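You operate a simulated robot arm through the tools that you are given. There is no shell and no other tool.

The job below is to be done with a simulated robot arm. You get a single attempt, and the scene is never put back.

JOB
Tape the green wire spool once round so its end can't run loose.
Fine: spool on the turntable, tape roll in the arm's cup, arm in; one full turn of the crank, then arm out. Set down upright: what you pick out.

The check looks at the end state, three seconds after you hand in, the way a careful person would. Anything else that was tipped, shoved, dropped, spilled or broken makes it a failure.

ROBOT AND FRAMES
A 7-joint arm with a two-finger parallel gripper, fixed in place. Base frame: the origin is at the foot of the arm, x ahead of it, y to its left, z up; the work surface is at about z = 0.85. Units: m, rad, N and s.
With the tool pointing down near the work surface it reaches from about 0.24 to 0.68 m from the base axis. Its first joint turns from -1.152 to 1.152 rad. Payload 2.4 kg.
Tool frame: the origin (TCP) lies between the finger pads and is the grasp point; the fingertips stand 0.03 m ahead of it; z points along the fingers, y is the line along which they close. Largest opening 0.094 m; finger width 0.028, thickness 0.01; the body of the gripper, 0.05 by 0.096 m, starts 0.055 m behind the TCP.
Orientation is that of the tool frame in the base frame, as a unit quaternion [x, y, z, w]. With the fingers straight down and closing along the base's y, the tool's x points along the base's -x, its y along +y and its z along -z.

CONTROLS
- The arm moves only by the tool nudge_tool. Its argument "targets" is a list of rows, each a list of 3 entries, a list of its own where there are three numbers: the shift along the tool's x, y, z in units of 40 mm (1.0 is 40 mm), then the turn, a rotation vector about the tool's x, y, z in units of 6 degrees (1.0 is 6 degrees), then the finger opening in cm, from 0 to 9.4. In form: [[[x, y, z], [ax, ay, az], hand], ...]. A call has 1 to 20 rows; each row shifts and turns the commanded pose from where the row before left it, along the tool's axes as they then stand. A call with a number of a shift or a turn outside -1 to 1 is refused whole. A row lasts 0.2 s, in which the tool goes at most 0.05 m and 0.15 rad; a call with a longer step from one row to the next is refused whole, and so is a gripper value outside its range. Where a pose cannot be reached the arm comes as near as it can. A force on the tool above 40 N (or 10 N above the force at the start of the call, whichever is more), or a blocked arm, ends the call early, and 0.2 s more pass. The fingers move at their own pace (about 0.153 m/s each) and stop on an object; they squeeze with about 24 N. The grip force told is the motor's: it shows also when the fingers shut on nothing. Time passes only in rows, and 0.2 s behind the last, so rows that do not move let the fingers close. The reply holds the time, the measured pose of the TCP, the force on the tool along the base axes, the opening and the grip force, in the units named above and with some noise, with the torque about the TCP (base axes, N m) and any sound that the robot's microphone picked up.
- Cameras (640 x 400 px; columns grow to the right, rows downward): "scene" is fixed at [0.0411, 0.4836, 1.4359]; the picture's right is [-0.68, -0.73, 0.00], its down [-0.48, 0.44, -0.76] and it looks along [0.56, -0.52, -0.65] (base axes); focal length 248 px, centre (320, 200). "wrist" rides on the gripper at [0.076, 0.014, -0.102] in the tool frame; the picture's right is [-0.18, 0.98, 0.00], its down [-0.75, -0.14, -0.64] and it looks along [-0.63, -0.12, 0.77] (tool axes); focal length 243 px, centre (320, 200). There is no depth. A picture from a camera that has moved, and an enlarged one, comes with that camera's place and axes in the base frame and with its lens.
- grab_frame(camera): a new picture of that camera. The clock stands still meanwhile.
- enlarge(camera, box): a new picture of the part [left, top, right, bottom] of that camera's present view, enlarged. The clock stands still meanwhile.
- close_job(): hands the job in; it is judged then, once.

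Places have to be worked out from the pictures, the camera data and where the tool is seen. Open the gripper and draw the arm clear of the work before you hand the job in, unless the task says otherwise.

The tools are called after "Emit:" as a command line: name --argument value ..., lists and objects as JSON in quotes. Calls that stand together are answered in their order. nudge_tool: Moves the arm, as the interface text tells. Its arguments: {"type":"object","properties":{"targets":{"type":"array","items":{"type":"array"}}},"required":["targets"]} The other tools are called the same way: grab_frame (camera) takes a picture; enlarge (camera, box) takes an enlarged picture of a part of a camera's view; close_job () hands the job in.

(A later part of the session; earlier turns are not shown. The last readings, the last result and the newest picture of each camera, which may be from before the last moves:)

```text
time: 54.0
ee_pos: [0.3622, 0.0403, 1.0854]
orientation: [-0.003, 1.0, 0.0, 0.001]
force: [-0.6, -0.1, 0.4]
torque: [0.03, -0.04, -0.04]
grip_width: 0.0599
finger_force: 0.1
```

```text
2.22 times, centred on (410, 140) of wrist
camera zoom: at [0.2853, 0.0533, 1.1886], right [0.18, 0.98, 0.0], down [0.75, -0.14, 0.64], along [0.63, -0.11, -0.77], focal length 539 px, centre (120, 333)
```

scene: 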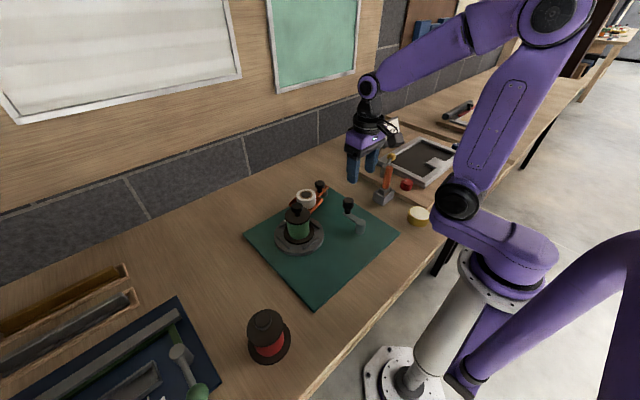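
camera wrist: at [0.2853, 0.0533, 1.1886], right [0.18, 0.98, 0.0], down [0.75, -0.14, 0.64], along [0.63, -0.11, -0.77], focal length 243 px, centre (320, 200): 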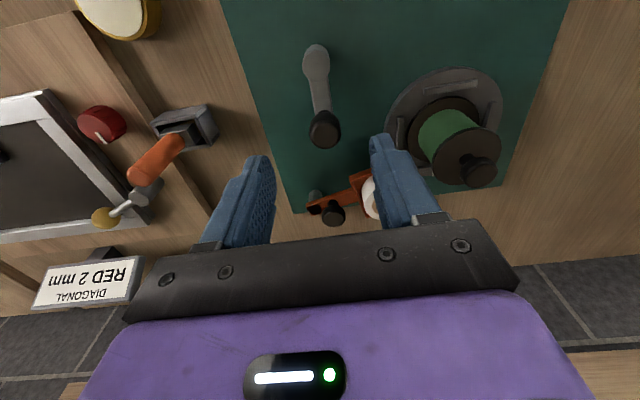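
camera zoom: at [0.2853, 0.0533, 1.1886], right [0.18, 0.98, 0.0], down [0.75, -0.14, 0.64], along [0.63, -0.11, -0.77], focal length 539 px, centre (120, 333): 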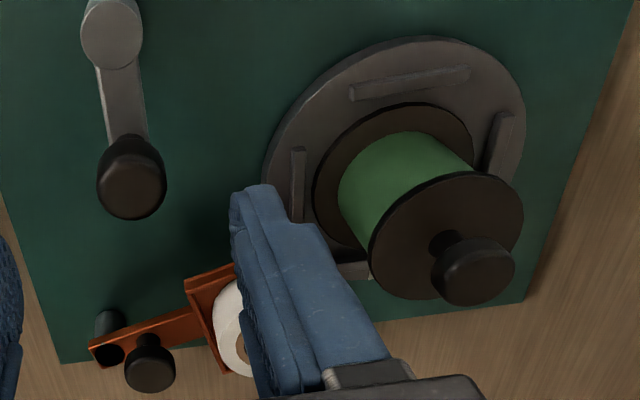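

Crank post axis ≈ (0.338, 0.040), handle ≈ (0.392, 0.040), radius 54 mm, handle about 32 mm in diameter with its top at z ≈ 0.957. I'll move over the handle and partly down, then check.

Emit:
nudge_tool --targets '[[[-0.745, 0, 0], [0, 0, 0], 6], [[0, 0, 0.7], [0, 0, 0], 6], [[0, 0, 0.7], [0, 0, 0], 6], [[0, 0, 0.7], [0, 0, 0], 6], [[0, 0, 0], [0, 0, 0], 6]]'

Emit:
grab_frame --camera "wrist"

Emit:
enlarge --camera "scene" --box '[310, 170, 390, 240]'

```text
time: 55.2
ee_pos: [0.3919, 0.0422, 1.0033]
orientation: [-0.002, 1.0, 0.0, 0.0]
force: [0.2, 0.3, -0.9]
torque: [0.01, -0.02, -0.02]
grip_width: 0.0602
finger_force: 0.0
```

```text
taken
camera wrist: at [0.3157, 0.0547, 1.1049], right [0.18, 0.98, 0.0], down [0.75, -0.14, 0.64], along [0.63, -0.11, -0.77], focal length 243 px, centre (320, 200)
```

wrist: 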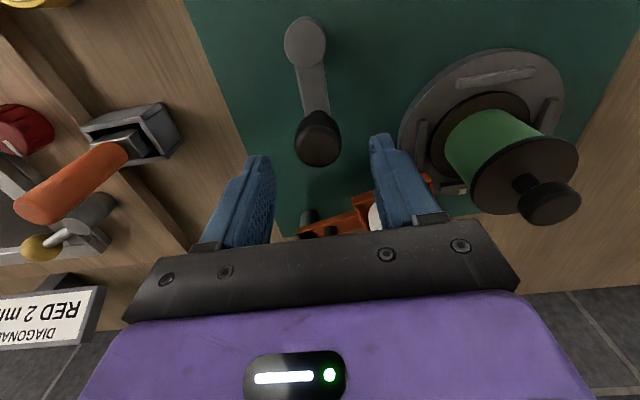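

```text
5.71 times, centred on (350, 205) of scene
camera zoom: at [0.0411, 0.4836, 1.4359], right [-0.68, -0.73, 0.0], down [-0.48, 0.44, -0.76], along [0.56, -0.52, -0.65], focal length 1419 px, centre (149, 171)
```

zoom: 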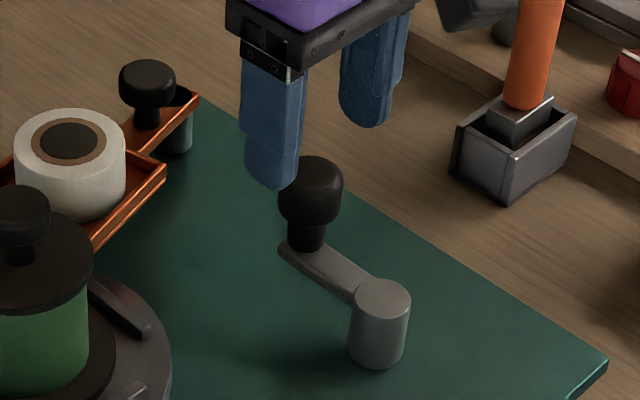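

The handle is centred within 2 mm: post at (0.338, 0.041), radius ≈ 53 mm. I'll descend to z 0.95 and close to a loose cage of 3.7 cm, so the handle can turn and slide without strain.

Emit:
nudge_tool --targets '[[[0.05, -0.02, 0.66], [0, 0, 0], 6], [[0, 0, 0.66], [0, 0, 0], 6], [[0, 0, 0], [0, 0, 0], 4.5], [[0, 0, 0], [0, 0, 0], 3.7], [[0, 0, 0], [0, 0, 0], 3.7]]'

Emit:
enlarge --camera "wrist" --box '[220, 60, 440, 240]'

Emit:
enlarge --camera "scene" --box '[310, 170, 390, 240]'

```text
time: 56.4
ee_pos: [0.392, 0.0399, 0.9499]
orientation: [-0.003, 1.0, -0.001, 0.0]
force: [-1.2, -0.4, 0.6]
torque: [-0.01, 0.02, 0.01]
grip_width: 0.0372
finger_force: 0.0
```

```text
2.22 times, centred on (330, 150) of wrist
camera zoom: at [0.3153, 0.0529, 1.0526], right [0.18, 0.98, 0.0], down [0.75, -0.14, 0.64], along [0.63, -0.11, -0.77], focal length 539 px, centre (298, 311)
```

zoom: 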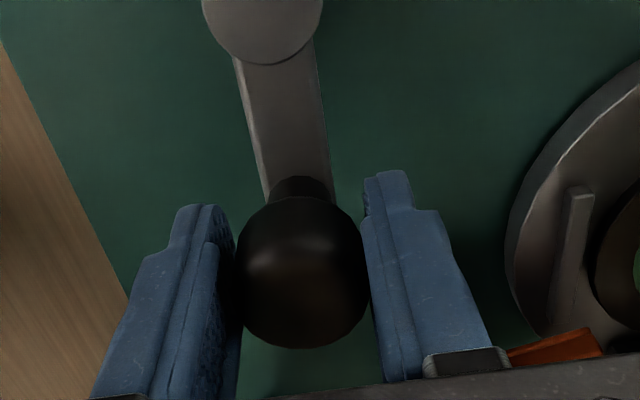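

```text
5.71 times, centred on (350, 205) of scene
camera zoom: at [0.0411, 0.4836, 1.4359], right [-0.68, -0.73, 0.0], down [-0.48, 0.44, -0.76], along [0.56, -0.52, -0.65], focal length 1419 px, centre (149, 171)
```

zoom: 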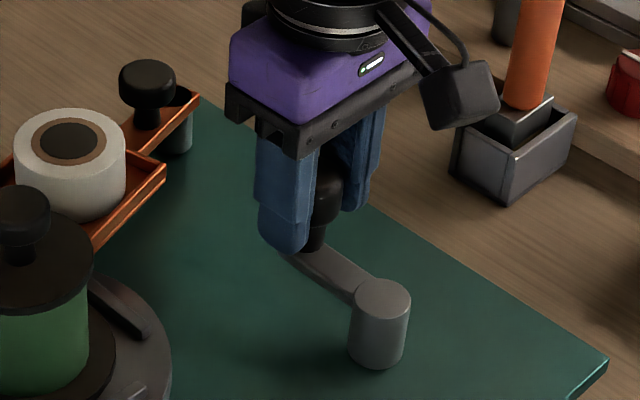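

The handle is caged. I'll start with 30° of crank counter-clockwise and check forces and that the turntable follows.

Emit:
nudge_tool --targets '[[[0.0074, 0.141, 0], [0, 0, -1], 3.7], [[0.0074, 0.141, 0], [0, 0, -1], 3.7], [[0.0074, 0.141, 0], [0, 0, -1], 3.7], [[0.0074, 0.141, 0], [0, 0, -1], 3.7], [[0.0074, 0.141, 0], [0, 0, -1], 3.7], [[0, 0, 0], [0, 0, 0], 3.7]]'

Emit:
grab_frame --camera "wrist"

Emit:
enlarge --camera "scene" --box '[250, 160, 390, 260]'

```text
time: 57.2
ee_pos: [0.3925, 0.0502, 0.9503]
orientation: [-0.153, 0.988, 0.0, 0.005]
force: [13.7, -26.3, -10.6]
torque: [0.31, -0.04, 0.06]
grip_width: 0.0535
finger_force: 14.6
stopped in row 4: the force on the tool passed its limit at 43 N (the readings are from after the stop); the commanded pose is now the measured one
```

```text
taken
camera wrist: at [0.3138, 0.0398, 1.0523], right [-0.12, 0.99, 0.0], down [0.75, 0.09, 0.65], along [0.65, 0.08, -0.76], focal length 243 px, centre (320, 200)
```

wrist: 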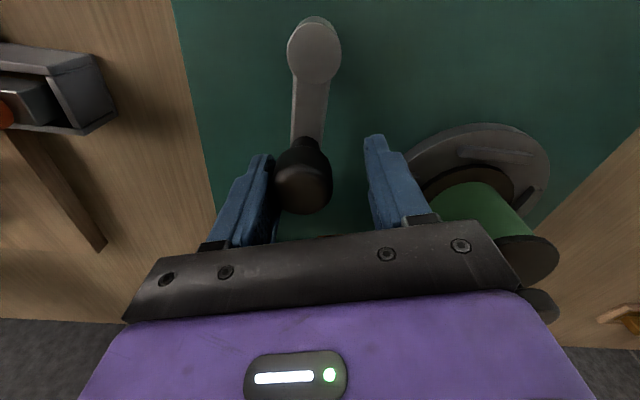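

```text
4.00 times, centred on (320, 210) of scene
camera zoom: at [0.0416, 0.4829, 1.4361], right [-0.68, -0.73, 0.0], down [-0.48, 0.44, -0.76], along [0.56, -0.52, -0.65], focal length 993 px, centre (320, 160)
```

zoom: 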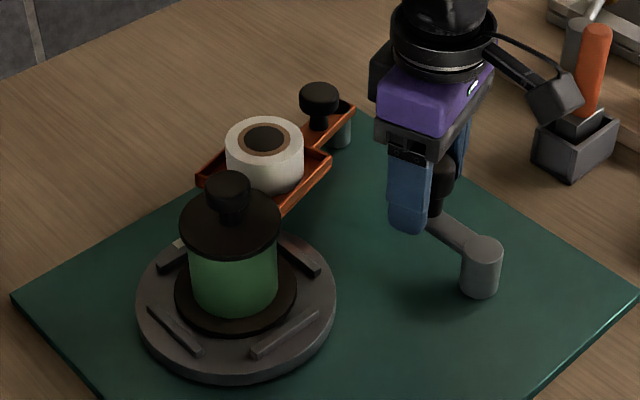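

The crank did not turn counter-clockwise. It resists beyond 40 N, so it likely goes only clockwise. I'll back off to re-centre on the handle at yaw 0.

Emit:
nudge_tool --targets '[[[0.055, -0.11, 0], [0, 0, 0.98], 5], [[0.055, -0.11, 0], [0, 0, 0.98], 5], [[0, 0, 0], [0, 0, 0.98], 5], [[0, 0, 0], [0, 0, 0], 4.5], [[0, 0, 0], [0, 0, 0], 3.7], [[0, 0, 0], [0, 0, 0], 3.7]]'

Emit:
enlarge --camera "wrist" --box '[220, 60, 440, 240]'

Emit:
enlarge --camera "scene" --box '[250, 180, 390, 260]'

```text
time: 58.6
ee_pos: [0.3866, 0.0421, 0.9503]
orientation: [-0.002, 1.0, 0.001, 0.002]
force: [1.6, -13.2, -1.6]
torque: [0.12, 0.16, -0.14]
grip_width: 0.0443
finger_force: 7.0
```

```text
2.22 times, centred on (330, 150) of wrist
camera zoom: at [0.3103, 0.0568, 1.0522], right [0.18, 0.98, 0.0], down [0.75, -0.14, 0.65], along [0.64, -0.12, -0.76], focal length 539 px, centre (298, 311)
```

zoom: 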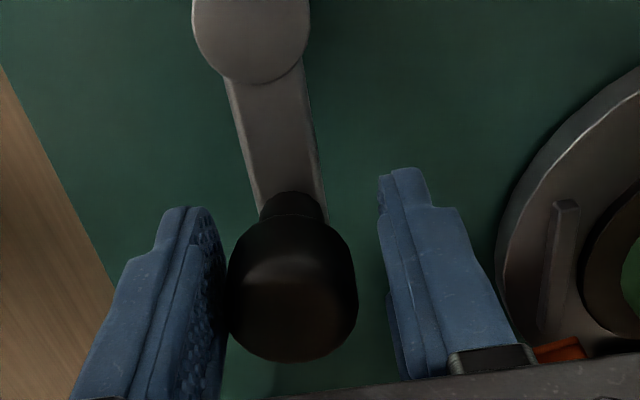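

```text
4.57 times, centred on (320, 220) of scene
camera zoom: at [0.0411, 0.4833, 1.436], right [-0.68, -0.73, 0.0], down [-0.48, 0.44, -0.76], along [0.56, -0.52, -0.65], focal length 1135 px, centre (320, 109)
```

zoom: 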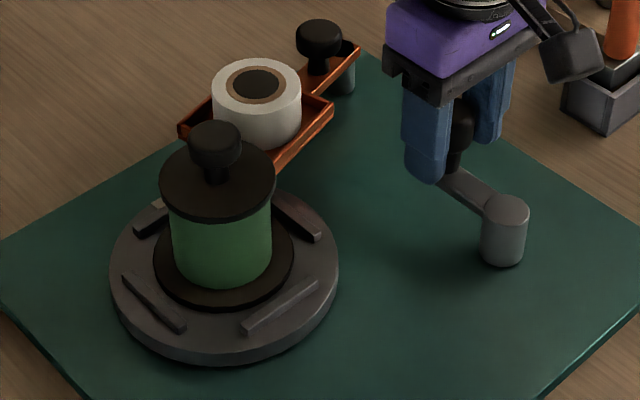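

The −y finger still presses the handle. I'll shift 5 mm toward −y to centre it.

Emit:
nudge_tool --targets '[[[-0.05, -0.13, 0], [0, 0, 0], 3.7], [[0, 0, 0], [0, 0, 0], 3.7], [[0, 0, 0], [0, 0, 0], 3.7]]'

Emit:
enlarge --camera "wrist" --box '[220, 60, 440, 240]'

```text
time: 59.5
ee_pos: [0.3902, 0.0393, 0.9497]
orientation: [-0.003, 1.0, 0.0, 0.003]
force: [-0.1, 2.6, 0.6]
torque: [0.0, 0.0, 0.0]
grip_width: 0.0383
finger_force: 1.8
```

```text
2.22 times, centred on (330, 150) of wrist
camera zoom: at [0.3132, 0.0522, 1.0524], right [0.18, 0.98, 0.0], down [0.75, -0.14, 0.65], along [0.64, -0.11, -0.76], focal length 539 px, centre (298, 311)
```

zoom: 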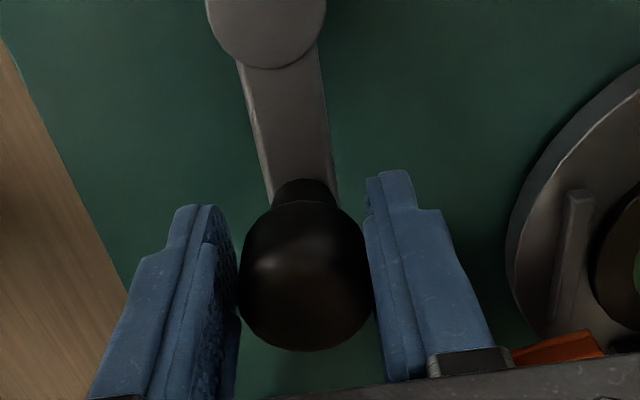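

The handle is centred and lightly touching. I'll try clockwise with a small 15° test.

Emit:
nudge_tool --targets '[[[0.005, -0.115, 0], [0, 0, 0.833], 3.7], [[0.005, -0.115, 0], [0, 0, 0.833], 3.7], [[0.005, -0.115, 0], [0, 0, 0.833], 3.7], [[0, 0, 0], [0, 0, 0], 3.7]]'

Emit:
grab_frame --camera "wrist"

Emit:
enlarge --camera "scene" --box '[250, 180, 390, 260]'

```text
time: 60.5
ee_pos: [0.3895, 0.025, 0.9496]
orientation: [0.128, 0.992, 0.001, 0.004]
force: [1.3, 1.2, -0.2]
torque: [-0.01, -0.01, -0.01]
grip_width: 0.0375
finger_force: 0.5
```

```text
taken
camera wrist: at [0.3181, 0.0578, 1.0525], right [0.43, 0.9, 0.0], down [0.69, -0.33, 0.65], along [0.58, -0.27, -0.76], focal length 243 px, centre (320, 200)
```

wrist: 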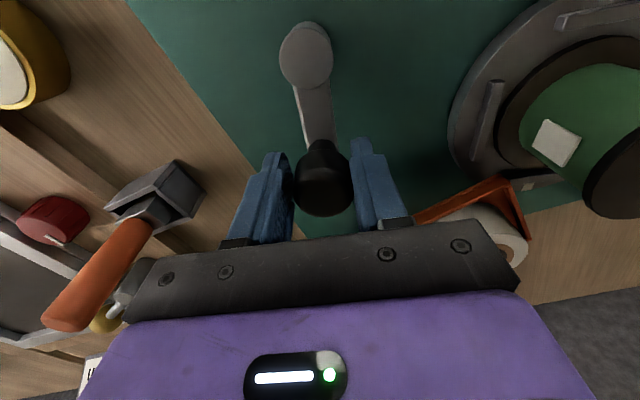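

```text
4.57 times, centred on (320, 220) of scene
camera zoom: at [0.0411, 0.4836, 1.4359], right [-0.68, -0.73, 0.0], down [-0.48, 0.44, -0.76], along [0.56, -0.52, -0.65], focal length 1135 px, centre (320, 109)
```

zoom: 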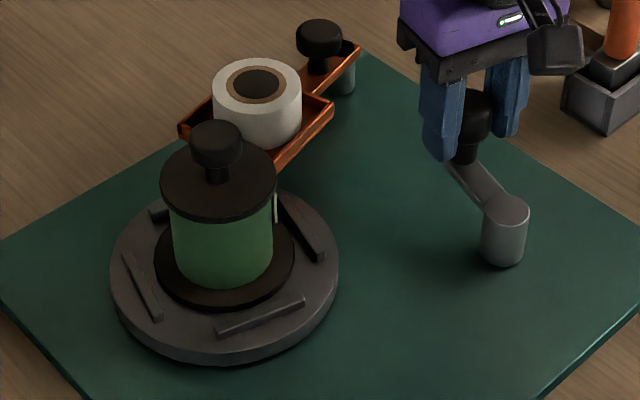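

Clockwise works: the turntable turns, and a white strip of tape already shows on the spool. I'll continue clockwise by 72°.

Emit:
nudge_tool --targets '[[[0.0075, -0.14, 0], [0, 0, 1], 3.7], [[0.0075, -0.14, 0], [0, 0, 1], 3.7], [[0.0075, -0.14, 0], [0, 0, 1], 3.7], [[0.0075, -0.14, 0], [0, 0, 1], 3.7], [[0.0075, -0.14, 0], [0, 0, 1], 3.7], [[0.0075, -0.14, 0], [0, 0, 1], 3.7], [[0.0075, -0.14, 0], [0, 0, 1], 3.7], [[0.0075, -0.14, 0], [0, 0, 1], 3.7], [[0.0075, -0.14, 0], [0, 0, 1], 3.7], [[0.0075, -0.14, 0], [0, 0, 1], 3.7], [[0.0075, -0.14, 0], [0, 0, 1], 3.7], [[0.0075, -0.14, 0], [0, 0, 1], 3.7], [[0, 0, 0], [0, 0, 0], 3.7]]'

Emit:
grab_frame --camera "wrist"

Emit:
enlarge --camera "scene" --box '[250, 180, 400, 260]'

```text
time: 63.2
ee_pos: [0.3391, -0.0137, 0.9503]
orientation: [0.687, 0.727, 0.002, 0.002]
force: [0.7, 0.1, -0.2]
torque: [-0.02, 0.02, 0.01]
grip_width: 0.0381
finger_force: 0.5
```

```text
taken
camera wrist: at [0.3483, 0.0619, 1.0531], right [0.99, -0.13, 0.01], down [-0.1, -0.76, 0.64], along [-0.08, -0.64, -0.77], focal length 243 px, centre (320, 200)
```

wrist: 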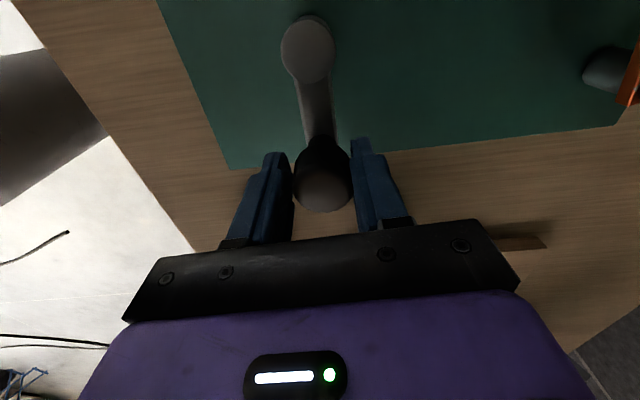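

```text
4.27 times, centred on (325, 220) of scene
camera zoom: at [0.0411, 0.4836, 1.4359], right [-0.68, -0.73, 0.0], down [-0.48, 0.44, -0.76], along [0.56, -0.52, -0.65], focal length 1059 px, centre (299, 115)
```

zoom: 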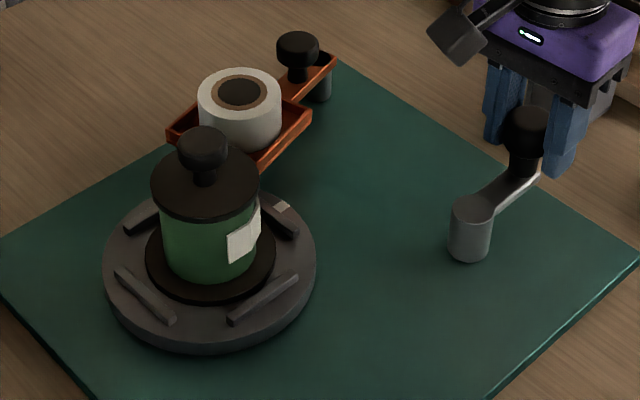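

Smooth: the crank is at about −87° and the tape is being laid. I'll continue another 48° and see how far the wrist can turn.

Emit:
nudge_tool --targets '[[[0.0075, -0.14, 0], [0, 0, 1], 3.7], [[0.0075, -0.14, 0], [0, 0, 1], 3.7], [[0.0075, -0.14, 0], [0, 0, 1], 3.7], [[0.0075, -0.14, 0], [0, 0, 1], 3.7], [[0.0075, -0.14, 0], [0, 0, 1], 3.7], [[0.0075, -0.14, 0], [0, 0, 1], 3.7], [[0.0075, -0.14, 0], [0, 0, 1], 3.7], [[0.0075, -0.14, 0], [0, 0, 1], 3.7], [[0, 0, 0], [0, 0, 0], 3.7]]'

Emit:
grab_frame --camera "wrist"

Emit:
grab_frame --camera "scene"

```text
time: 65.2
ee_pos: [0.299, 0.0006, 0.95]
orientation: [0.923, 0.384, 0.002, 0.001]
force: [1.9, -0.1, 1.3]
torque: [0.03, -0.03, 0.0]
grip_width: 0.0378
finger_force: 1.1
```

```text
taken
camera wrist: at [0.3617, 0.0438, 1.0527], right [0.57, -0.82, 0.0], down [-0.63, -0.44, 0.64], along [-0.52, -0.36, -0.77], focal length 243 px, centre (320, 200)
```

wrist: 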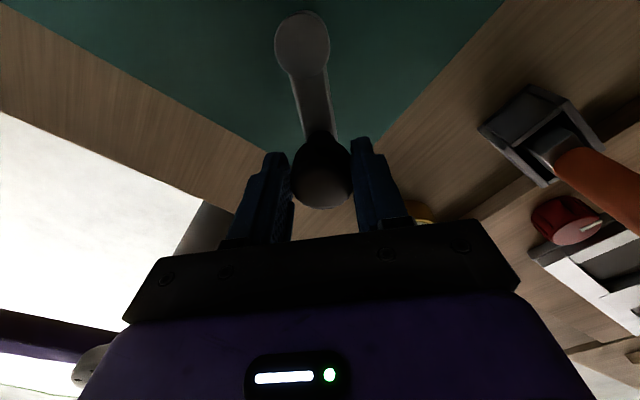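

```text
taken
```

scene: 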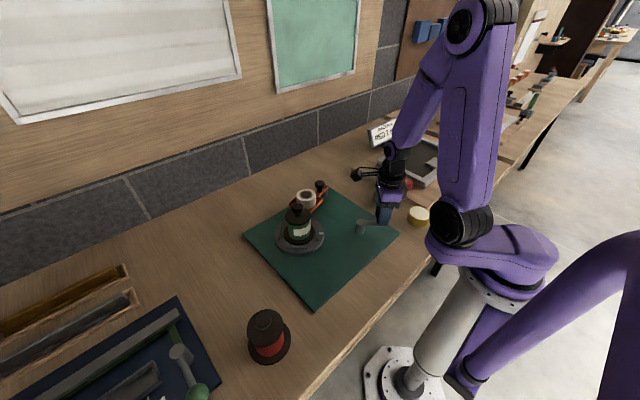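

The wrist still has range at yaw −135° and forces are low. I'll continue 48° to about −183°, trimming the radius slightly.

Emit:
nudge_tool --targets '[[[0.015, -0.14, 0], [0, 0, 1], 3.7], [[0.015, -0.14, 0], [0, 0, 1], 3.7], [[0.015, -0.14, 0], [0, 0, 1], 3.7], [[0.015, -0.14, 0], [0, 0, 1], 3.7], [[0.01, -0.14, 0], [0, 0, 1], 3.7], [[0.0075, -0.14, 0], [0, 0, 1], 3.7], [[0.0075, -0.14, 0], [0, 0, 1], 3.7], [[0.0075, -0.14, 0], [0, 0, 1], 3.7], [[0, 0, 0], [0, 0, 0], 3.7]]'

Emit:
grab_frame --camera "wrist"

Emit:
grab_frame --camera "scene"

```text
time: 67.2
ee_pos: [0.2836, 0.0417, 0.9499]
orientation: [1.0, -0.024, 0.003, 0.0]
force: [-0.2, -1.9, -0.8]
torque: [-0.07, 0.0, -0.02]
grip_width: 0.0378
finger_force: 0.4
```

```text
taken
camera wrist: at [0.3586, 0.0244, 1.0529], right [-0.23, -0.97, 0.0], down [-0.75, 0.18, 0.64], along [-0.62, 0.15, -0.77], focal length 243 px, centre (320, 200)
```

wrist: 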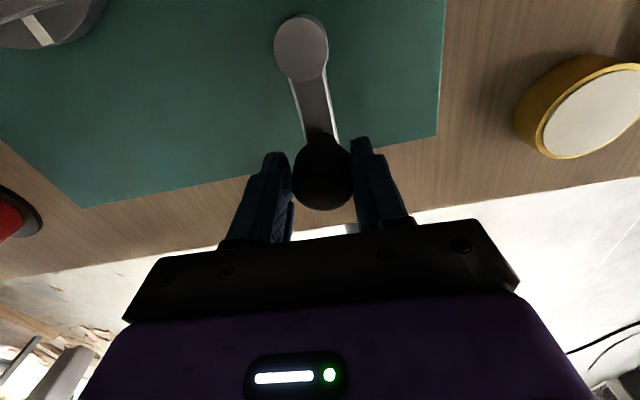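

```text
taken
```

scene: 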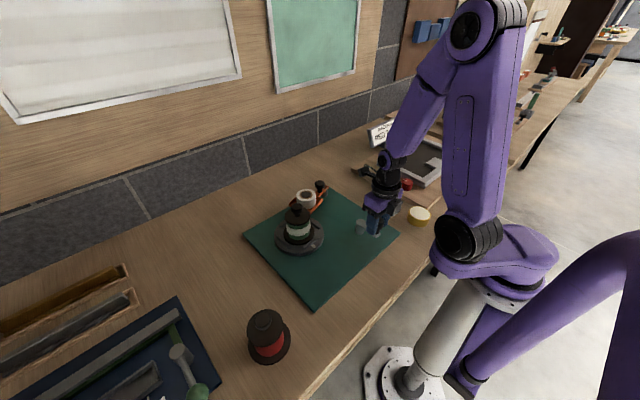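

Half a turn is done and the wrist still turns. I'll continue in smaller batches, watching for the joint limit.

Emit:
nudge_tool --targets '[[[0.0075, -0.14, 0], [0, 0, 1], 3.7], [[0.0075, -0.14, 0], [0, 0, 1], 3.7], [[0.0075, -0.14, 0], [0, 0, 1], 3.7], [[0.0075, -0.14, 0], [0, 0, 1], 3.7], [[0, 0, 0], [0, 0, 0], 3.7]]'

Emit:
enlarge --camera "wrist" --box '[220, 0, 440, 240]'

```text
time: 68.5
ee_pos: [0.2727, 0.0355, 0.941]
orientation: [0.984, -0.176, 0.006, -0.013]
force: [0.6, 1.9, 1.9]
torque: [-0.24, 0.04, 0.01]
grip_width: 0.0383
finger_force: 25.3
out of reach, approached as far as the arm can: row 2, 3, 4
```

```text
1.67 times, centred on (330, 120) of wrist
camera zoom: at [0.3388, -0.0072, 1.0447], right [-0.51, -0.86, -0.03], down [-0.67, 0.38, 0.64], along [-0.54, 0.35, -0.77], focal length 404 px, centre (303, 333)
```

zoom: 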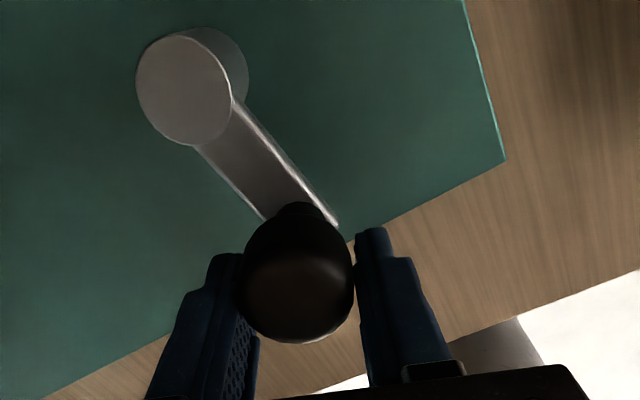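

The wrist limit is reached at yaw −200°. The handle slipped back to about −165° and is nearly out of the pads. I'll open, lift clear, and re-grip with the wrist unwound half a turn.

Emit:
nudge_tool --targets '[[[0, 0, 0], [0, 0, 0], 5], [[0, 0, 0], [0, 0, 0], 6], [[0, 0, -0.3], [0, 0, 0], 6], [[0, 0, -0.7], [0, 0, -0.5], 6], [[0, 0, -0.8], [0, 0, -1], 6], [[0, 0, -0.5], [0, 0, -1], 6], [[0, 0, 0], [0, 0, -1], 6], [[0, 0, 0], [0, 0, -1], 6], [[0, 0, 0], [0, 0, 0], 6]]'

Emit:
grab_frame --camera "wrist"

Emit:
grab_frame --camera "scene"

```text
time: 70.5
ee_pos: [0.2714, 0.0334, 1.033]
orientation: [0.998, 0.059, 0.01, -0.011]
force: [1.0, 0.5, -0.4]
torque: [0.04, 0.02, 0.03]
grip_width: 0.06
finger_force: 0.1
```

```text
taken
camera wrist: at [0.3472, 0.0254, 1.1372], right [-0.07, -1.0, -0.02], down [-0.78, 0.04, 0.63], along [-0.63, 0.06, -0.78], focal length 243 px, centre (320, 200)
```

wrist: 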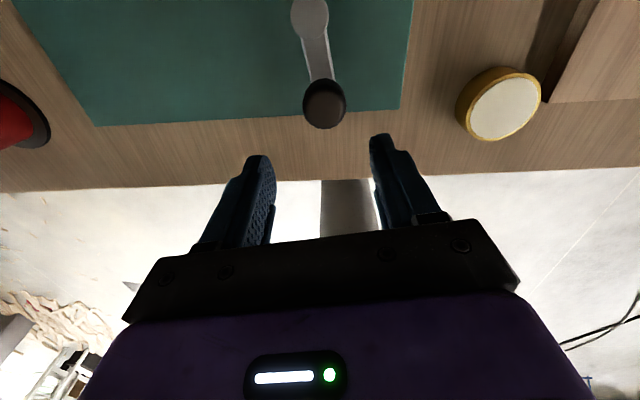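

```text
taken
```

scene: 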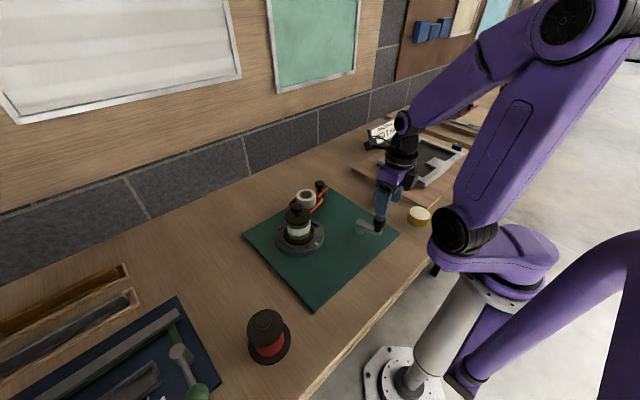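

The handle is at about (0.290, 0.029), α ≈ −168°. I'll unwind the wrist in place, high above the work.

Emit:
nudge_tool --targets '[[[0, 0, -0.3], [0, 0, -1], 6], [[0, 0, 0], [0, 0, -1], 6], [[0, 0, 0], [0, 0, -1], 6], [[0, 0, 0], [0, 0, -1], 6], [[0, 0, 0], [0, 0, -1], 6], [[0, 0, 0], [0, 0, -1], 6], [[0, 0, 0], [0, 0, -1], 6], [[0, 0, 0], [0, 0, -1], 6], [[0, 0, 0], [0, 0, -1], 6], [[0, 0, 0], [0, 0, -1], 6], [[0, 0, 0], [0, 0, -1], 6], [[0, 0, 0], [0, 0, -1], 6], [[0, 0, 0], [0, 0, -1], 6], [[0, 0, 0], [0, 0, -1], 6], [[0, 0, 0], [0, 0, -1], 6], [[0, 0, 0], [0, 0, -1], 6], [[0, 0, 0], [0, 0, -1], 6], [[0, 0, 0], [0, 0, -1], 6], [[0, 0, 0], [0, 0, -1], 6], [[0, 0, 0], [0, 0, -1], 6]]'

Emit:
nudge_tool --targets '[[[0, 0, 0], [0, 0, -1], 6], [[0, 0, 0], [0, 0, -1], 6], [[0, 0, 0], [0, 0, -1], 6], [[0, 0, 0], [0, 0, -1], 6], [[0, 0, 0], [0, 0, -1], 6], [[0, 0, 0], [0, 0, -1], 6], [[0, 0, 0], [0, 0, -1], 6], [[0, 0, 0], [0, 0, -1], 6], [[0, 0, 0], [0, 0, -1], 6], [[0, 0, 0], [0, 0, -1], 6], [[0, 0, 0], [0, 0, 0], 6]]'

Emit:
grab_frame --camera "wrist"

Emit:
enlarge --camera "scene" --box '[250, 170, 410, 260]'

```text
time: 74.7
ee_pos: [0.2722, 0.0318, 1.0464]
orientation: [0.448, 0.894, 0.015, 0.003]
force: [-0.3, -0.2, -0.7]
torque: [0.02, -0.02, 0.0]
grip_width: 0.06
finger_force: 0.1
```

```text
time: 77.0
ee_pos: [0.2718, 0.0327, 1.0461]
orientation: [-0.059, 0.998, 0.011, 0.01]
force: [-0.1, -1.1, -0.1]
torque: [0.0, 0.01, -0.01]
grip_width: 0.0599
finger_force: 0.1
```

```text
taken
camera wrist: at [0.1932, 0.035, 1.1473], right [0.07, 1.0, 0.02], down [0.75, -0.07, 0.65], along [0.65, -0.03, -0.76], focal length 243 px, centre (320, 200)
```

wrist: 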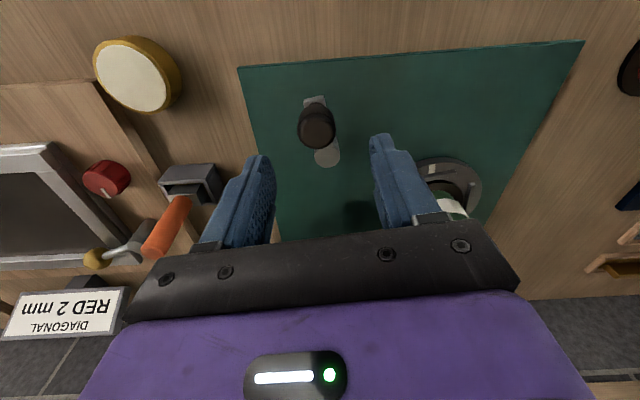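

```text
4.00 times, centred on (330, 215) of scene
camera zoom: at [0.0411, 0.4836, 1.4359], right [-0.68, -0.73, 0.0], down [-0.48, 0.44, -0.76], along [0.56, -0.52, -0.65], focal length 993 px, centre (280, 140)
```

zoom: 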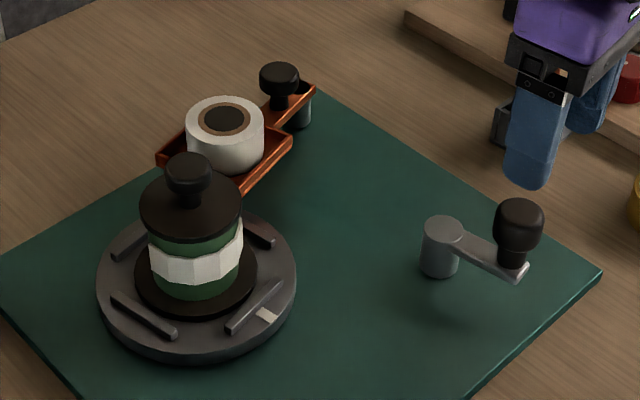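

The tape is half way round and neatly wrapped. The handle is at about (0.285, 0.032), α ≈ −168°. I'll remove the small tilt, set yaw ≈ 12° and move above it.

Emit:
nudge_tool --targets '[[[-0.33, 0, 0.3], [0.21, 0.19, -0.8], 6], [[0, 0, 0.4], [0, 0, 0], 6], [[0, 0, 0], [0, 0, 0], 6]]'

Emit:
grab_frame --camera "wrist"

Emit:
enlarge --camera "scene" --box '[330, 180, 410, 250]'

```text
time: 77.8
ee_pos: [0.285, 0.0327, 1.0176]
orientation: [-0.101, 0.995, -0.001, 0.001]
force: [-0.2, 0.7, -0.4]
torque: [0.01, -0.02, -0.01]
grip_width: 0.0599
finger_force: 0.0
```

```text
taken
camera wrist: at [0.2072, 0.0316, 1.1205], right [-0.02, 1.0, 0.0], down [0.77, 0.01, 0.64], along [0.64, 0.01, -0.77], focal length 243 px, centre (320, 200)
```

wrist: 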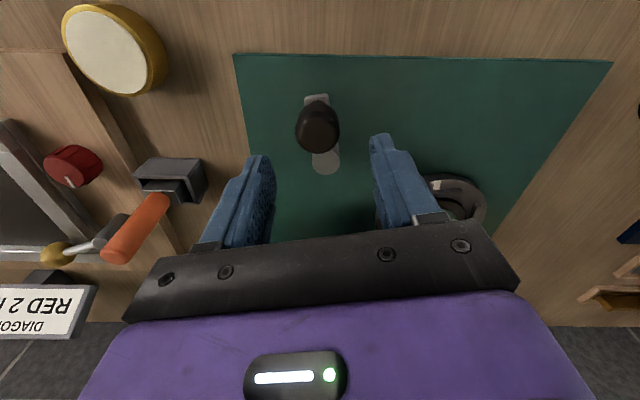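

```text
5.71 times, centred on (370, 215) of scene
camera zoom: at [0.0411, 0.4836, 1.4359], right [-0.68, -0.73, 0.0], down [-0.48, 0.44, -0.76], along [0.56, -0.52, -0.65], focal length 1419 px, centre (34, 114)
```

zoom: 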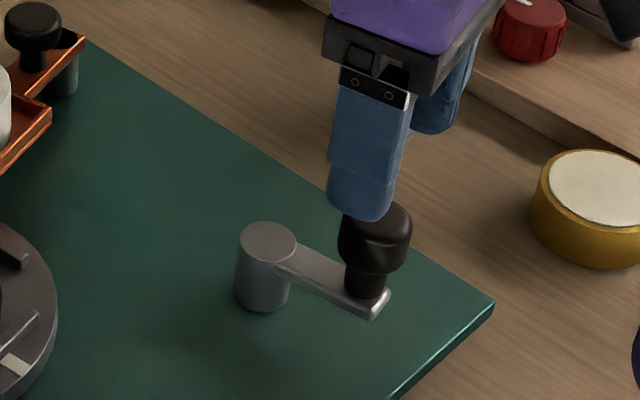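

The handle is centred within 5 mm. I'll descend and cage it again.

Emit:
nudge_tool --targets '[[[0.12, -0.02, 0.3], [0, 0, 0], 6], [[0, 0, 0.7], [0, 0, 0], 6], [[0, 0, 0.68], [0, 0, 0], 6], [[0, 0, 0], [0, 0, 0], 4.5], [[0, 0, 0], [0, 0, 0], 3.7], [[0, 0, 0], [0, 0, 0], 3.7]]'

Emit:
enlarge --camera "wrist" --box '[220, 60, 440, 240]'

Emit:
enlarge --camera "scene" --box '[330, 180, 410, 250]'

```text
time: 79.2
ee_pos: [0.2809, 0.0319, 0.952]
orientation: [-0.1, 0.995, -0.001, 0.001]
force: [0.0, -1.5, 0.2]
torque: [0.0, 0.01, 0.0]
grip_width: 0.0379
finger_force: 0.7
```

```text
2.22 times, centred on (330, 150) of wrist
camera zoom: at [0.2029, 0.0304, 1.0537], right [-0.02, 1.0, 0.0], down [0.77, 0.01, 0.64], along [0.64, 0.01, -0.77], focal length 539 px, centre (298, 311)
```

zoom: 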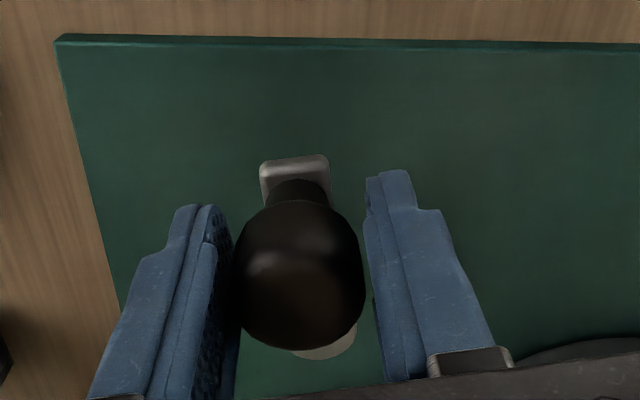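

```text
5.71 times, centred on (370, 215) of scene
camera zoom: at [0.0411, 0.4836, 1.4359], right [-0.68, -0.73, 0.0], down [-0.48, 0.44, -0.76], along [0.56, -0.52, -0.65], focal length 1419 px, centre (34, 114)
```

zoom: 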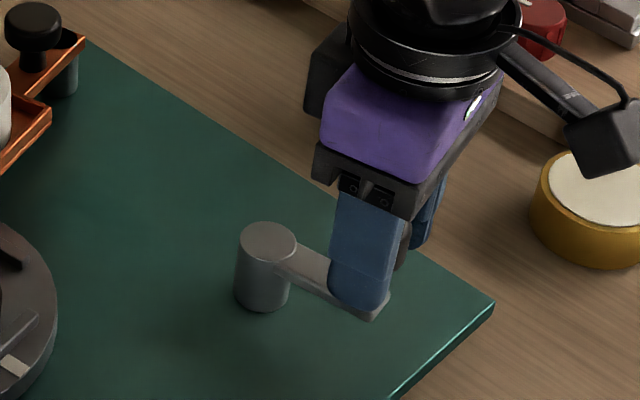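

Caged again. I'll continue clockwise by 72°.

Emit:
nudge_tool --targets '[[[-0.017, 0.148, 0], [0, 0, 1], 3.7], [[-0.017, 0.148, 0], [0, 0, 1], 3.7], [[-0.017, 0.148, 0], [0, 0, 1], 3.7], [[-0.017, 0.147, 0], [0, 0, 1], 3.7], [[-0.015, 0.146, 0], [0, 0, 1], 3.7], [[-0.012, 0.145, 0], [0, 0, 1], 3.7], [[-0.012, 0.145, 0], [0, 0, 1], 3.7], [[-0.01, 0.144, 0], [0, 0, 1], 3.7], [[-0.01, 0.144, 0], [0, 0, 1], 3.7], [[-0.01, 0.144, 0], [0, 0, 1], 3.7], [[-0.01, 0.144, 0], [0, 0, 1], 3.7], [[-0.01, 0.144, 0], [0, 0, 1], 3.7], [[0, 0, 0], [0, 0, 0], 3.7]]'

Emit:
grab_frame --camera "wrist"

Emit:
grab_frame --camera "scene"

```text
time: 82.0
ee_pos: [0.3126, 0.0912, 0.95]
orientation: [0.504, 0.863, -0.001, 0.001]
force: [-0.8, -0.2, 1.6]
torque: [-0.02, -0.01, 0.02]
grip_width: 0.0375
finger_force: 0.5
```

```text
taken
camera wrist: at [0.2867, 0.165, 1.0536], right [0.95, 0.32, 0.0], down [0.25, -0.72, 0.64], along [0.21, -0.61, -0.77], focal length 243 px, centre (320, 200)
```

wrist: 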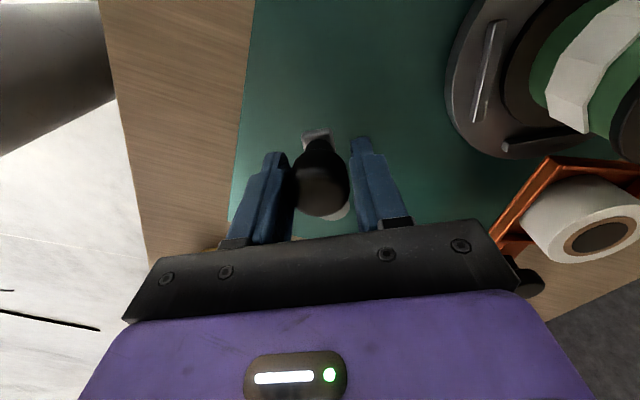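

```text
taken
```

scene: 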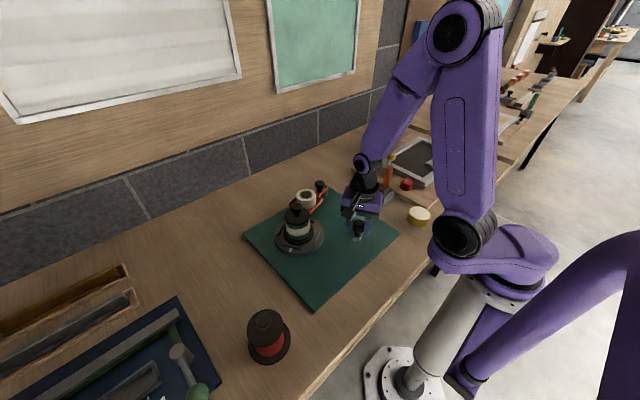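

Smooth, with the crank at about −243°. The camera and gripper will pass above the spool knob with clearance. I'll continue 60° and check.

Emit:
nudge_tool --targets '[[[-0.016, 0.146, 0], [0, 0, 1], 3.7], [[-0.016, 0.146, 0], [0, 0, 1], 3.7], [[-0.016, 0.146, 0], [0, 0, 1], 3.7], [[-0.014, 0.145, 0], [0, 0, 1], 3.7], [[-0.014, 0.145, 0], [0, 0, 1], 3.7], [[-0.012, 0.144, 0], [0, 0, 1], 3.7], [[-0.012, 0.144, 0], [0, 0, 1], 3.7], [[-0.01, 0.144, 0], [0, 0, 1], 3.7], [[-0.01, 0.144, 0], [0, 0, 1], 3.7], [[-0.01, 0.144, 0], [0, 0, 1], 3.7], [[0, 0, 0], [0, 0, 0], 3.7]]'

Emit:
grab_frame --camera "wrist"

Emit:
enlarge --camera "scene" --box '[250, 150, 410, 260]'

```text
time: 84.5
ee_pos: [0.3665, 0.0904, 0.9507]
orientation: [0.868, 0.496, -0.001, 0.002]
force: [-1.7, 1.6, 0.1]
torque: [0.05, -0.01, 0.0]
grip_width: 0.0377
finger_force: 1.1
```

```text
taken
camera wrist: at [0.4172, 0.148, 1.0538], right [0.75, -0.66, 0.0], down [-0.51, -0.58, 0.64], along [-0.42, -0.48, -0.77], focal length 243 px, centre (320, 200)
```

wrist: 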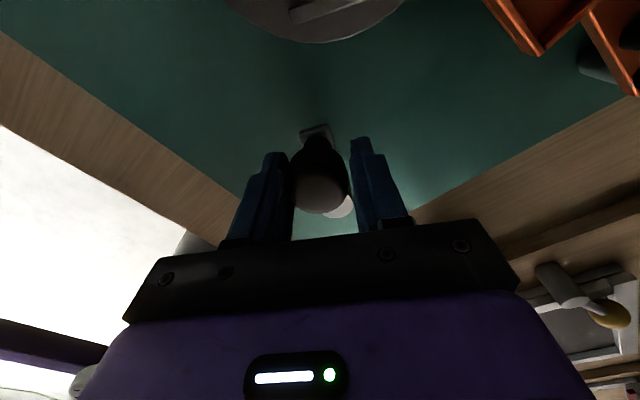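

```text
3.64 times, centred on (330, 205) of scene
camera zoom: at [0.041, 0.4836, 1.4359], right [-0.68, -0.73, 0.0], down [-0.48, 0.44, -0.76], along [0.56, -0.52, -0.65], focal length 903 px, centre (284, 182)
```

zoom: 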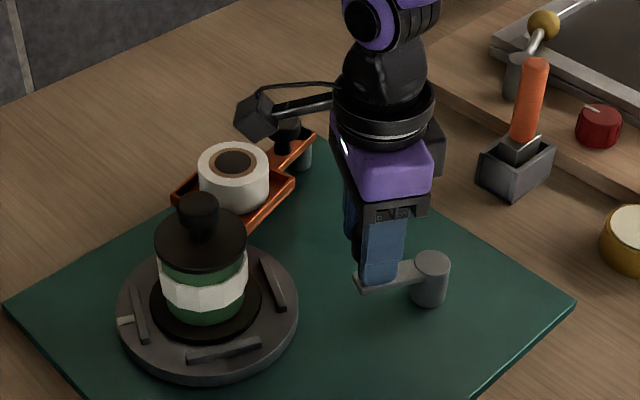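

The crank is at about −300°, tape nearly all round. I'll go the next 54°.

Emit:
nudge_tool --targets '[[[-0.012, 0.148, 0], [0, 0, 1], 3.7], [[-0.012, 0.147, 0], [0, 0, 1], 3.7], [[-0.012, 0.146, 0], [0, 0, 1], 3.7], [[-0.012, 0.146, 0], [0, 0, 1], 3.7], [[-0.01, 0.145, 0], [0, 0, 1], 3.7], [[-0.01, 0.145, 0], [0, 0, 1], 3.7], [[-0.01, 0.144, 0], [0, 0, 1], 3.7], [[-0.01, 0.144, 0], [0, 0, 1], 3.7], [[-0.01, 0.144, 0], [0, 0, 1], 3.7], [[0, 0, 0], [0, 0, 0], 3.7]]'

Emit:
grab_frame --camera "wrist"

Emit:
enlarge --camera "scene" --box '[250, 150, 410, 260]'

```text
time: 86.7
ee_pos: [0.3936, 0.0451, 0.9508]
orientation: [0.999, 0.048, 0.001, 0.001]
force: [0.2, 1.9, 0.8]
torque: [0.07, -0.01, -0.02]
grip_width: 0.0378
finger_force: 0.6
```

```text
taken
camera wrist: at [0.4708, 0.0379, 1.0541], right [-0.09, -1.0, 0.0], down [-0.77, 0.07, 0.64], along [-0.64, 0.06, -0.77], focal length 243 px, centre (320, 200)
```

wrist: 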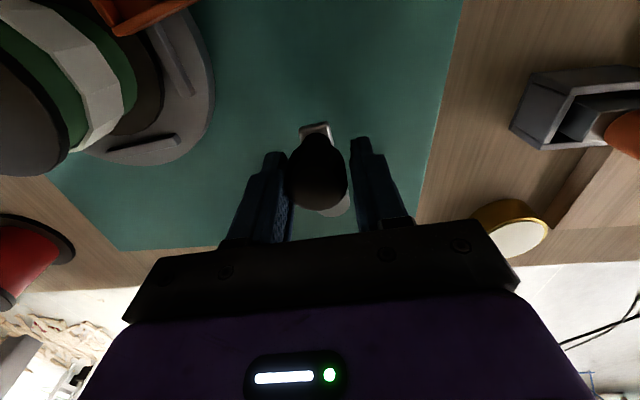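

```text
3.64 times, centred on (330, 205) of scene
camera zoom: at [0.0411, 0.4836, 1.4359], right [-0.68, -0.73, 0.0], down [-0.48, 0.44, -0.76], along [0.56, -0.52, -0.65], focal length 903 px, centre (284, 182)
```

zoom: 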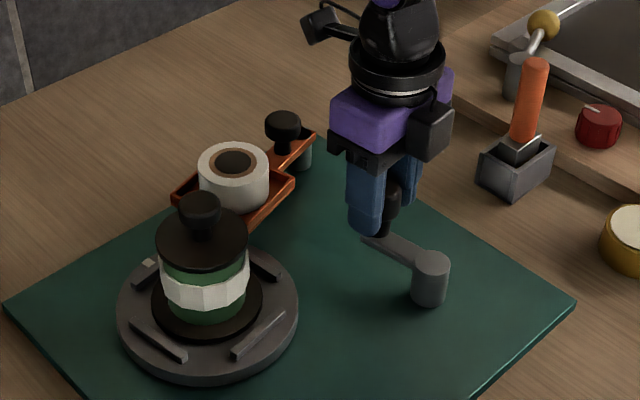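

The handle is at about −353°, so roughly 7–8° are left. I'll make two small steps and then measure.

Emit:
nudge_tool --targets '[[[-0.005, 0.09, 0], [0, 0, 0.6], 3.7], [[-0.005, 0.09, 0], [0, 0, 0.6], 3.7], [[0, 0, 0], [0, 0, 0], 3.7]]'

Emit:
enlarge --camera "wrist" --box '[220, 60, 440, 240]'

Emit:
enlarge --camera "scene" --box '[310, 170, 390, 240]'

Emit:
enlarge --camera "scene" --box '[265, 185, 345, 255]'

```text
time: 87.5
ee_pos: [0.3939, 0.04, 0.9511]
orientation: [1.0, -0.016, 0.0, 0.001]
force: [0.5, 2.8, -0.2]
torque: [0.0, -0.03, 0.02]
grip_width: 0.0378
finger_force: 1.0
```

```text
2.22 times, centred on (330, 150) of wrist
camera zoom: at [0.4692, 0.0221, 1.054], right [-0.21, -0.98, 0.0], down [-0.75, 0.17, 0.64], along [-0.63, 0.14, -0.77], focal length 539 px, centre (298, 311)
```

zoom: 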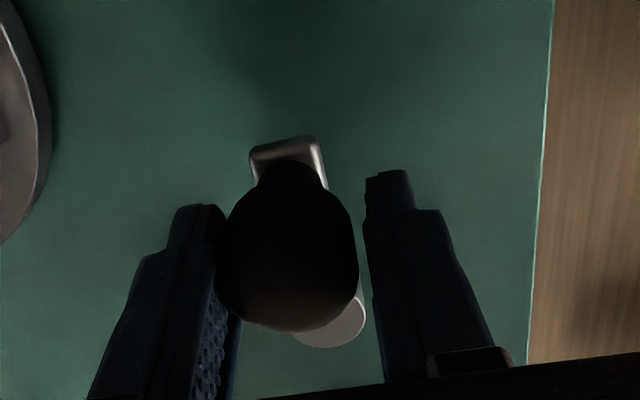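

```text
5.71 times, centred on (350, 205) of scene
camera zoom: at [0.0411, 0.4837, 1.4359], right [-0.68, -0.73, 0.0], down [-0.48, 0.44, -0.76], along [0.56, -0.52, -0.65], focal length 1419 px, centre (149, 171)
```

zoom: 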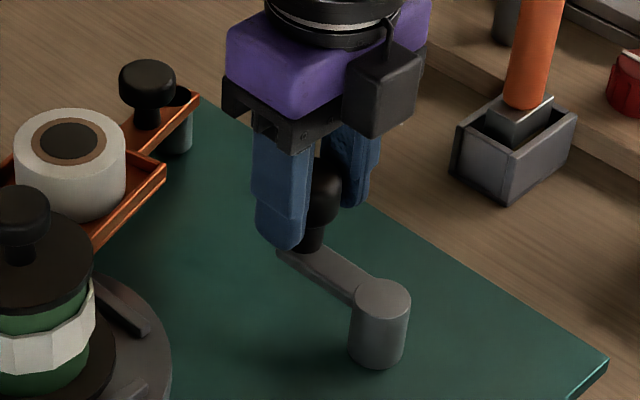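

```text
5.71 times, centred on (305, 220) of scene
camera zoom: at [0.0411, 0.4837, 1.4359], right [-0.68, -0.73, 0.0], down [-0.48, 0.44, -0.76], along [0.56, -0.52, -0.65], focal length 1419 px, centre (406, 86)
```

zoom: 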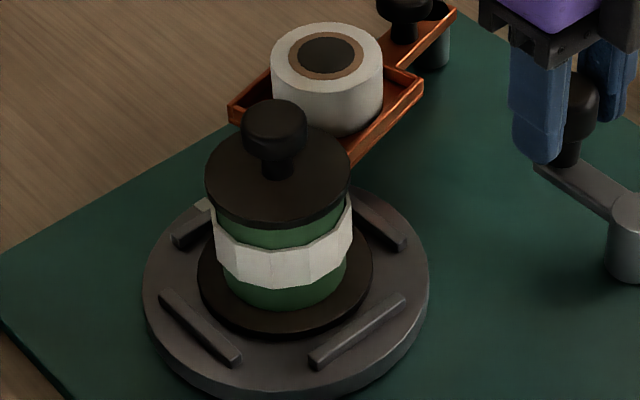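

The rib and marker positions match the start view to within about 1°, so the full turn is essentially complete. I'll add about 3° to be sure of a full 360° and overlap.

Emit:
nudge_tool --targets '[[[0, 0.08, 0], [0, 0, 0.3], 3.7], [[0, 0, 0], [0, 0, 0], 3.7]]'

Emit:
enlarge --camera "scene" --box '[265, 185, 345, 255]'

Emit:
enlarge --camera "scene" --box '[310, 170, 390, 240]'

```text
time: 88.0
ee_pos: [0.3947, 0.0363, 0.9505]
orientation: [1.0, -0.031, 0.001, 0.0]
force: [-1.0, 1.6, 0.6]
torque: [0.08, 0.04, -0.01]
grip_width: 0.038
finger_force: 0.6
```

```text
5.71 times, centred on (305, 220) of scene
camera zoom: at [0.041, 0.4837, 1.4359], right [-0.68, -0.73, 0.0], down [-0.48, 0.44, -0.76], along [0.56, -0.52, -0.65], focal length 1419 px, centre (406, 86)
```

zoom: 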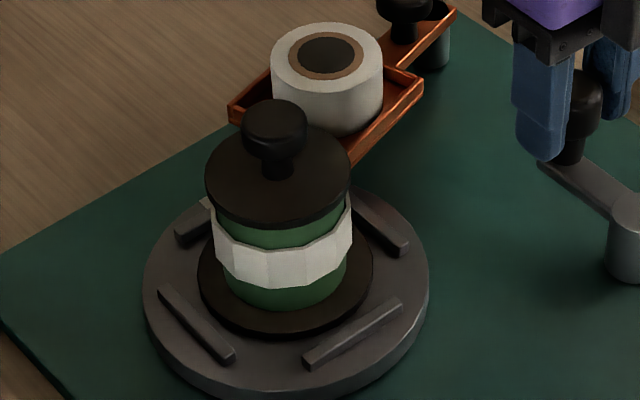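

```text
5.71 times, centred on (350, 205) of scene
camera zoom: at [0.041, 0.4837, 1.4359], right [-0.68, -0.73, 0.0], down [-0.48, 0.44, -0.76], along [0.56, -0.52, -0.65], focal length 1419 px, centre (149, 171)
```

zoom: 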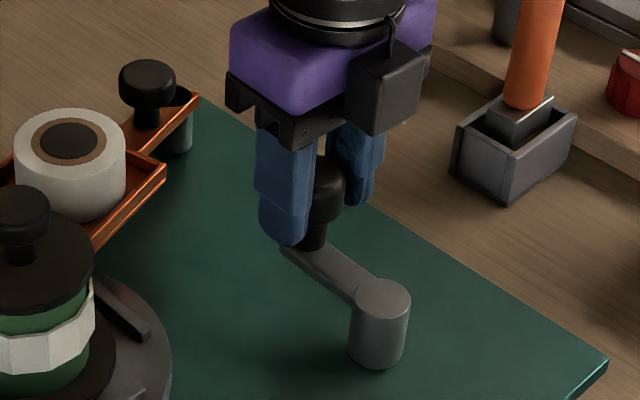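

The turntable is now a couple of degrees past a full turn, and the tape goes all the way round. I'll release the crank, lift, and turn the wrist for the swing-arm knob.

Emit:
nudge_tool --targets '[[[0, 0, 0], [0, 0, 0], 5], [[0, 0, 0], [0, 0, 0], 6], [[0, 0, -0.4], [0, 0, 0], 6], [[0, 0, -0.8], [0, 0, 0], 6], [[0, 0, -0.9], [0, 0, 0], 6], [[0, 0, -0.8], [0, 0, 0], 6], [[0, 0, 0], [0, 0, -1], 6], [[0, 0, 0], [0, 0, -1], 6], [[0, 0, 0], [0, 0, -1], 6], [[0, 0, 0], [0, 0, -1], 6], [[0, 0, 0], [0, 0, -1], 6], [[0, 0, 0], [0, 0, -1], 6], [[0, 0, 0], [0, 0, -1], 6], [[0, 0, 0], [0, 0, -1], 6], [[0, 0, 0], [0, 0, -1], 6]]'

Emit:
nudge_tool --targets '[[[0, 0, 0], [0, 0, -1], 6], [[0, 0, 0], [0, 0, -1], 6], [[0, 0, 0], [0, 0, -1], 6], [[0, 0, 0], [0, 0, -1], 6], [[0, 0, 0], [0, 0, -1], 6], [[0, 0, 0], [0, 0, -1], 6], [[0, 0, 0], [0, 0, -1], 6], [[0, 0, 0], [0, 0, -1], 6], [[0, 0, 0], [0, 0, -1], 6], [[0, 0, 0], [0, 0, 0], 6]]'

Emit:
grab_frame --camera "scene"

```text
time: 91.2
ee_pos: [0.3913, 0.0363, 1.0674]
orientation: [0.904, 0.427, 0.001, 0.002]
force: [0.8, -0.2, -0.4]
torque: [-0.01, 0.01, -0.03]
grip_width: 0.0599
finger_force: 0.0
```

```text
time: 93.5
ee_pos: [0.392, 0.0351, 1.0669]
orientation: [0.611, 0.791, -0.001, 0.003]
force: [-0.1, 0.1, 0.0]
torque: [0.03, 0.01, -0.02]
grip_width: 0.0602
finger_force: 0.1
```

```text
taken
```

scene: 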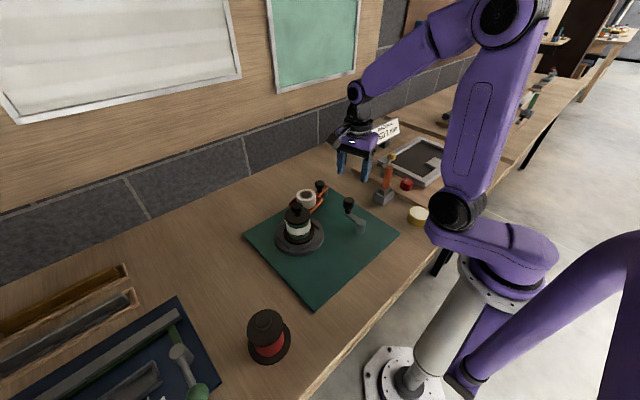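

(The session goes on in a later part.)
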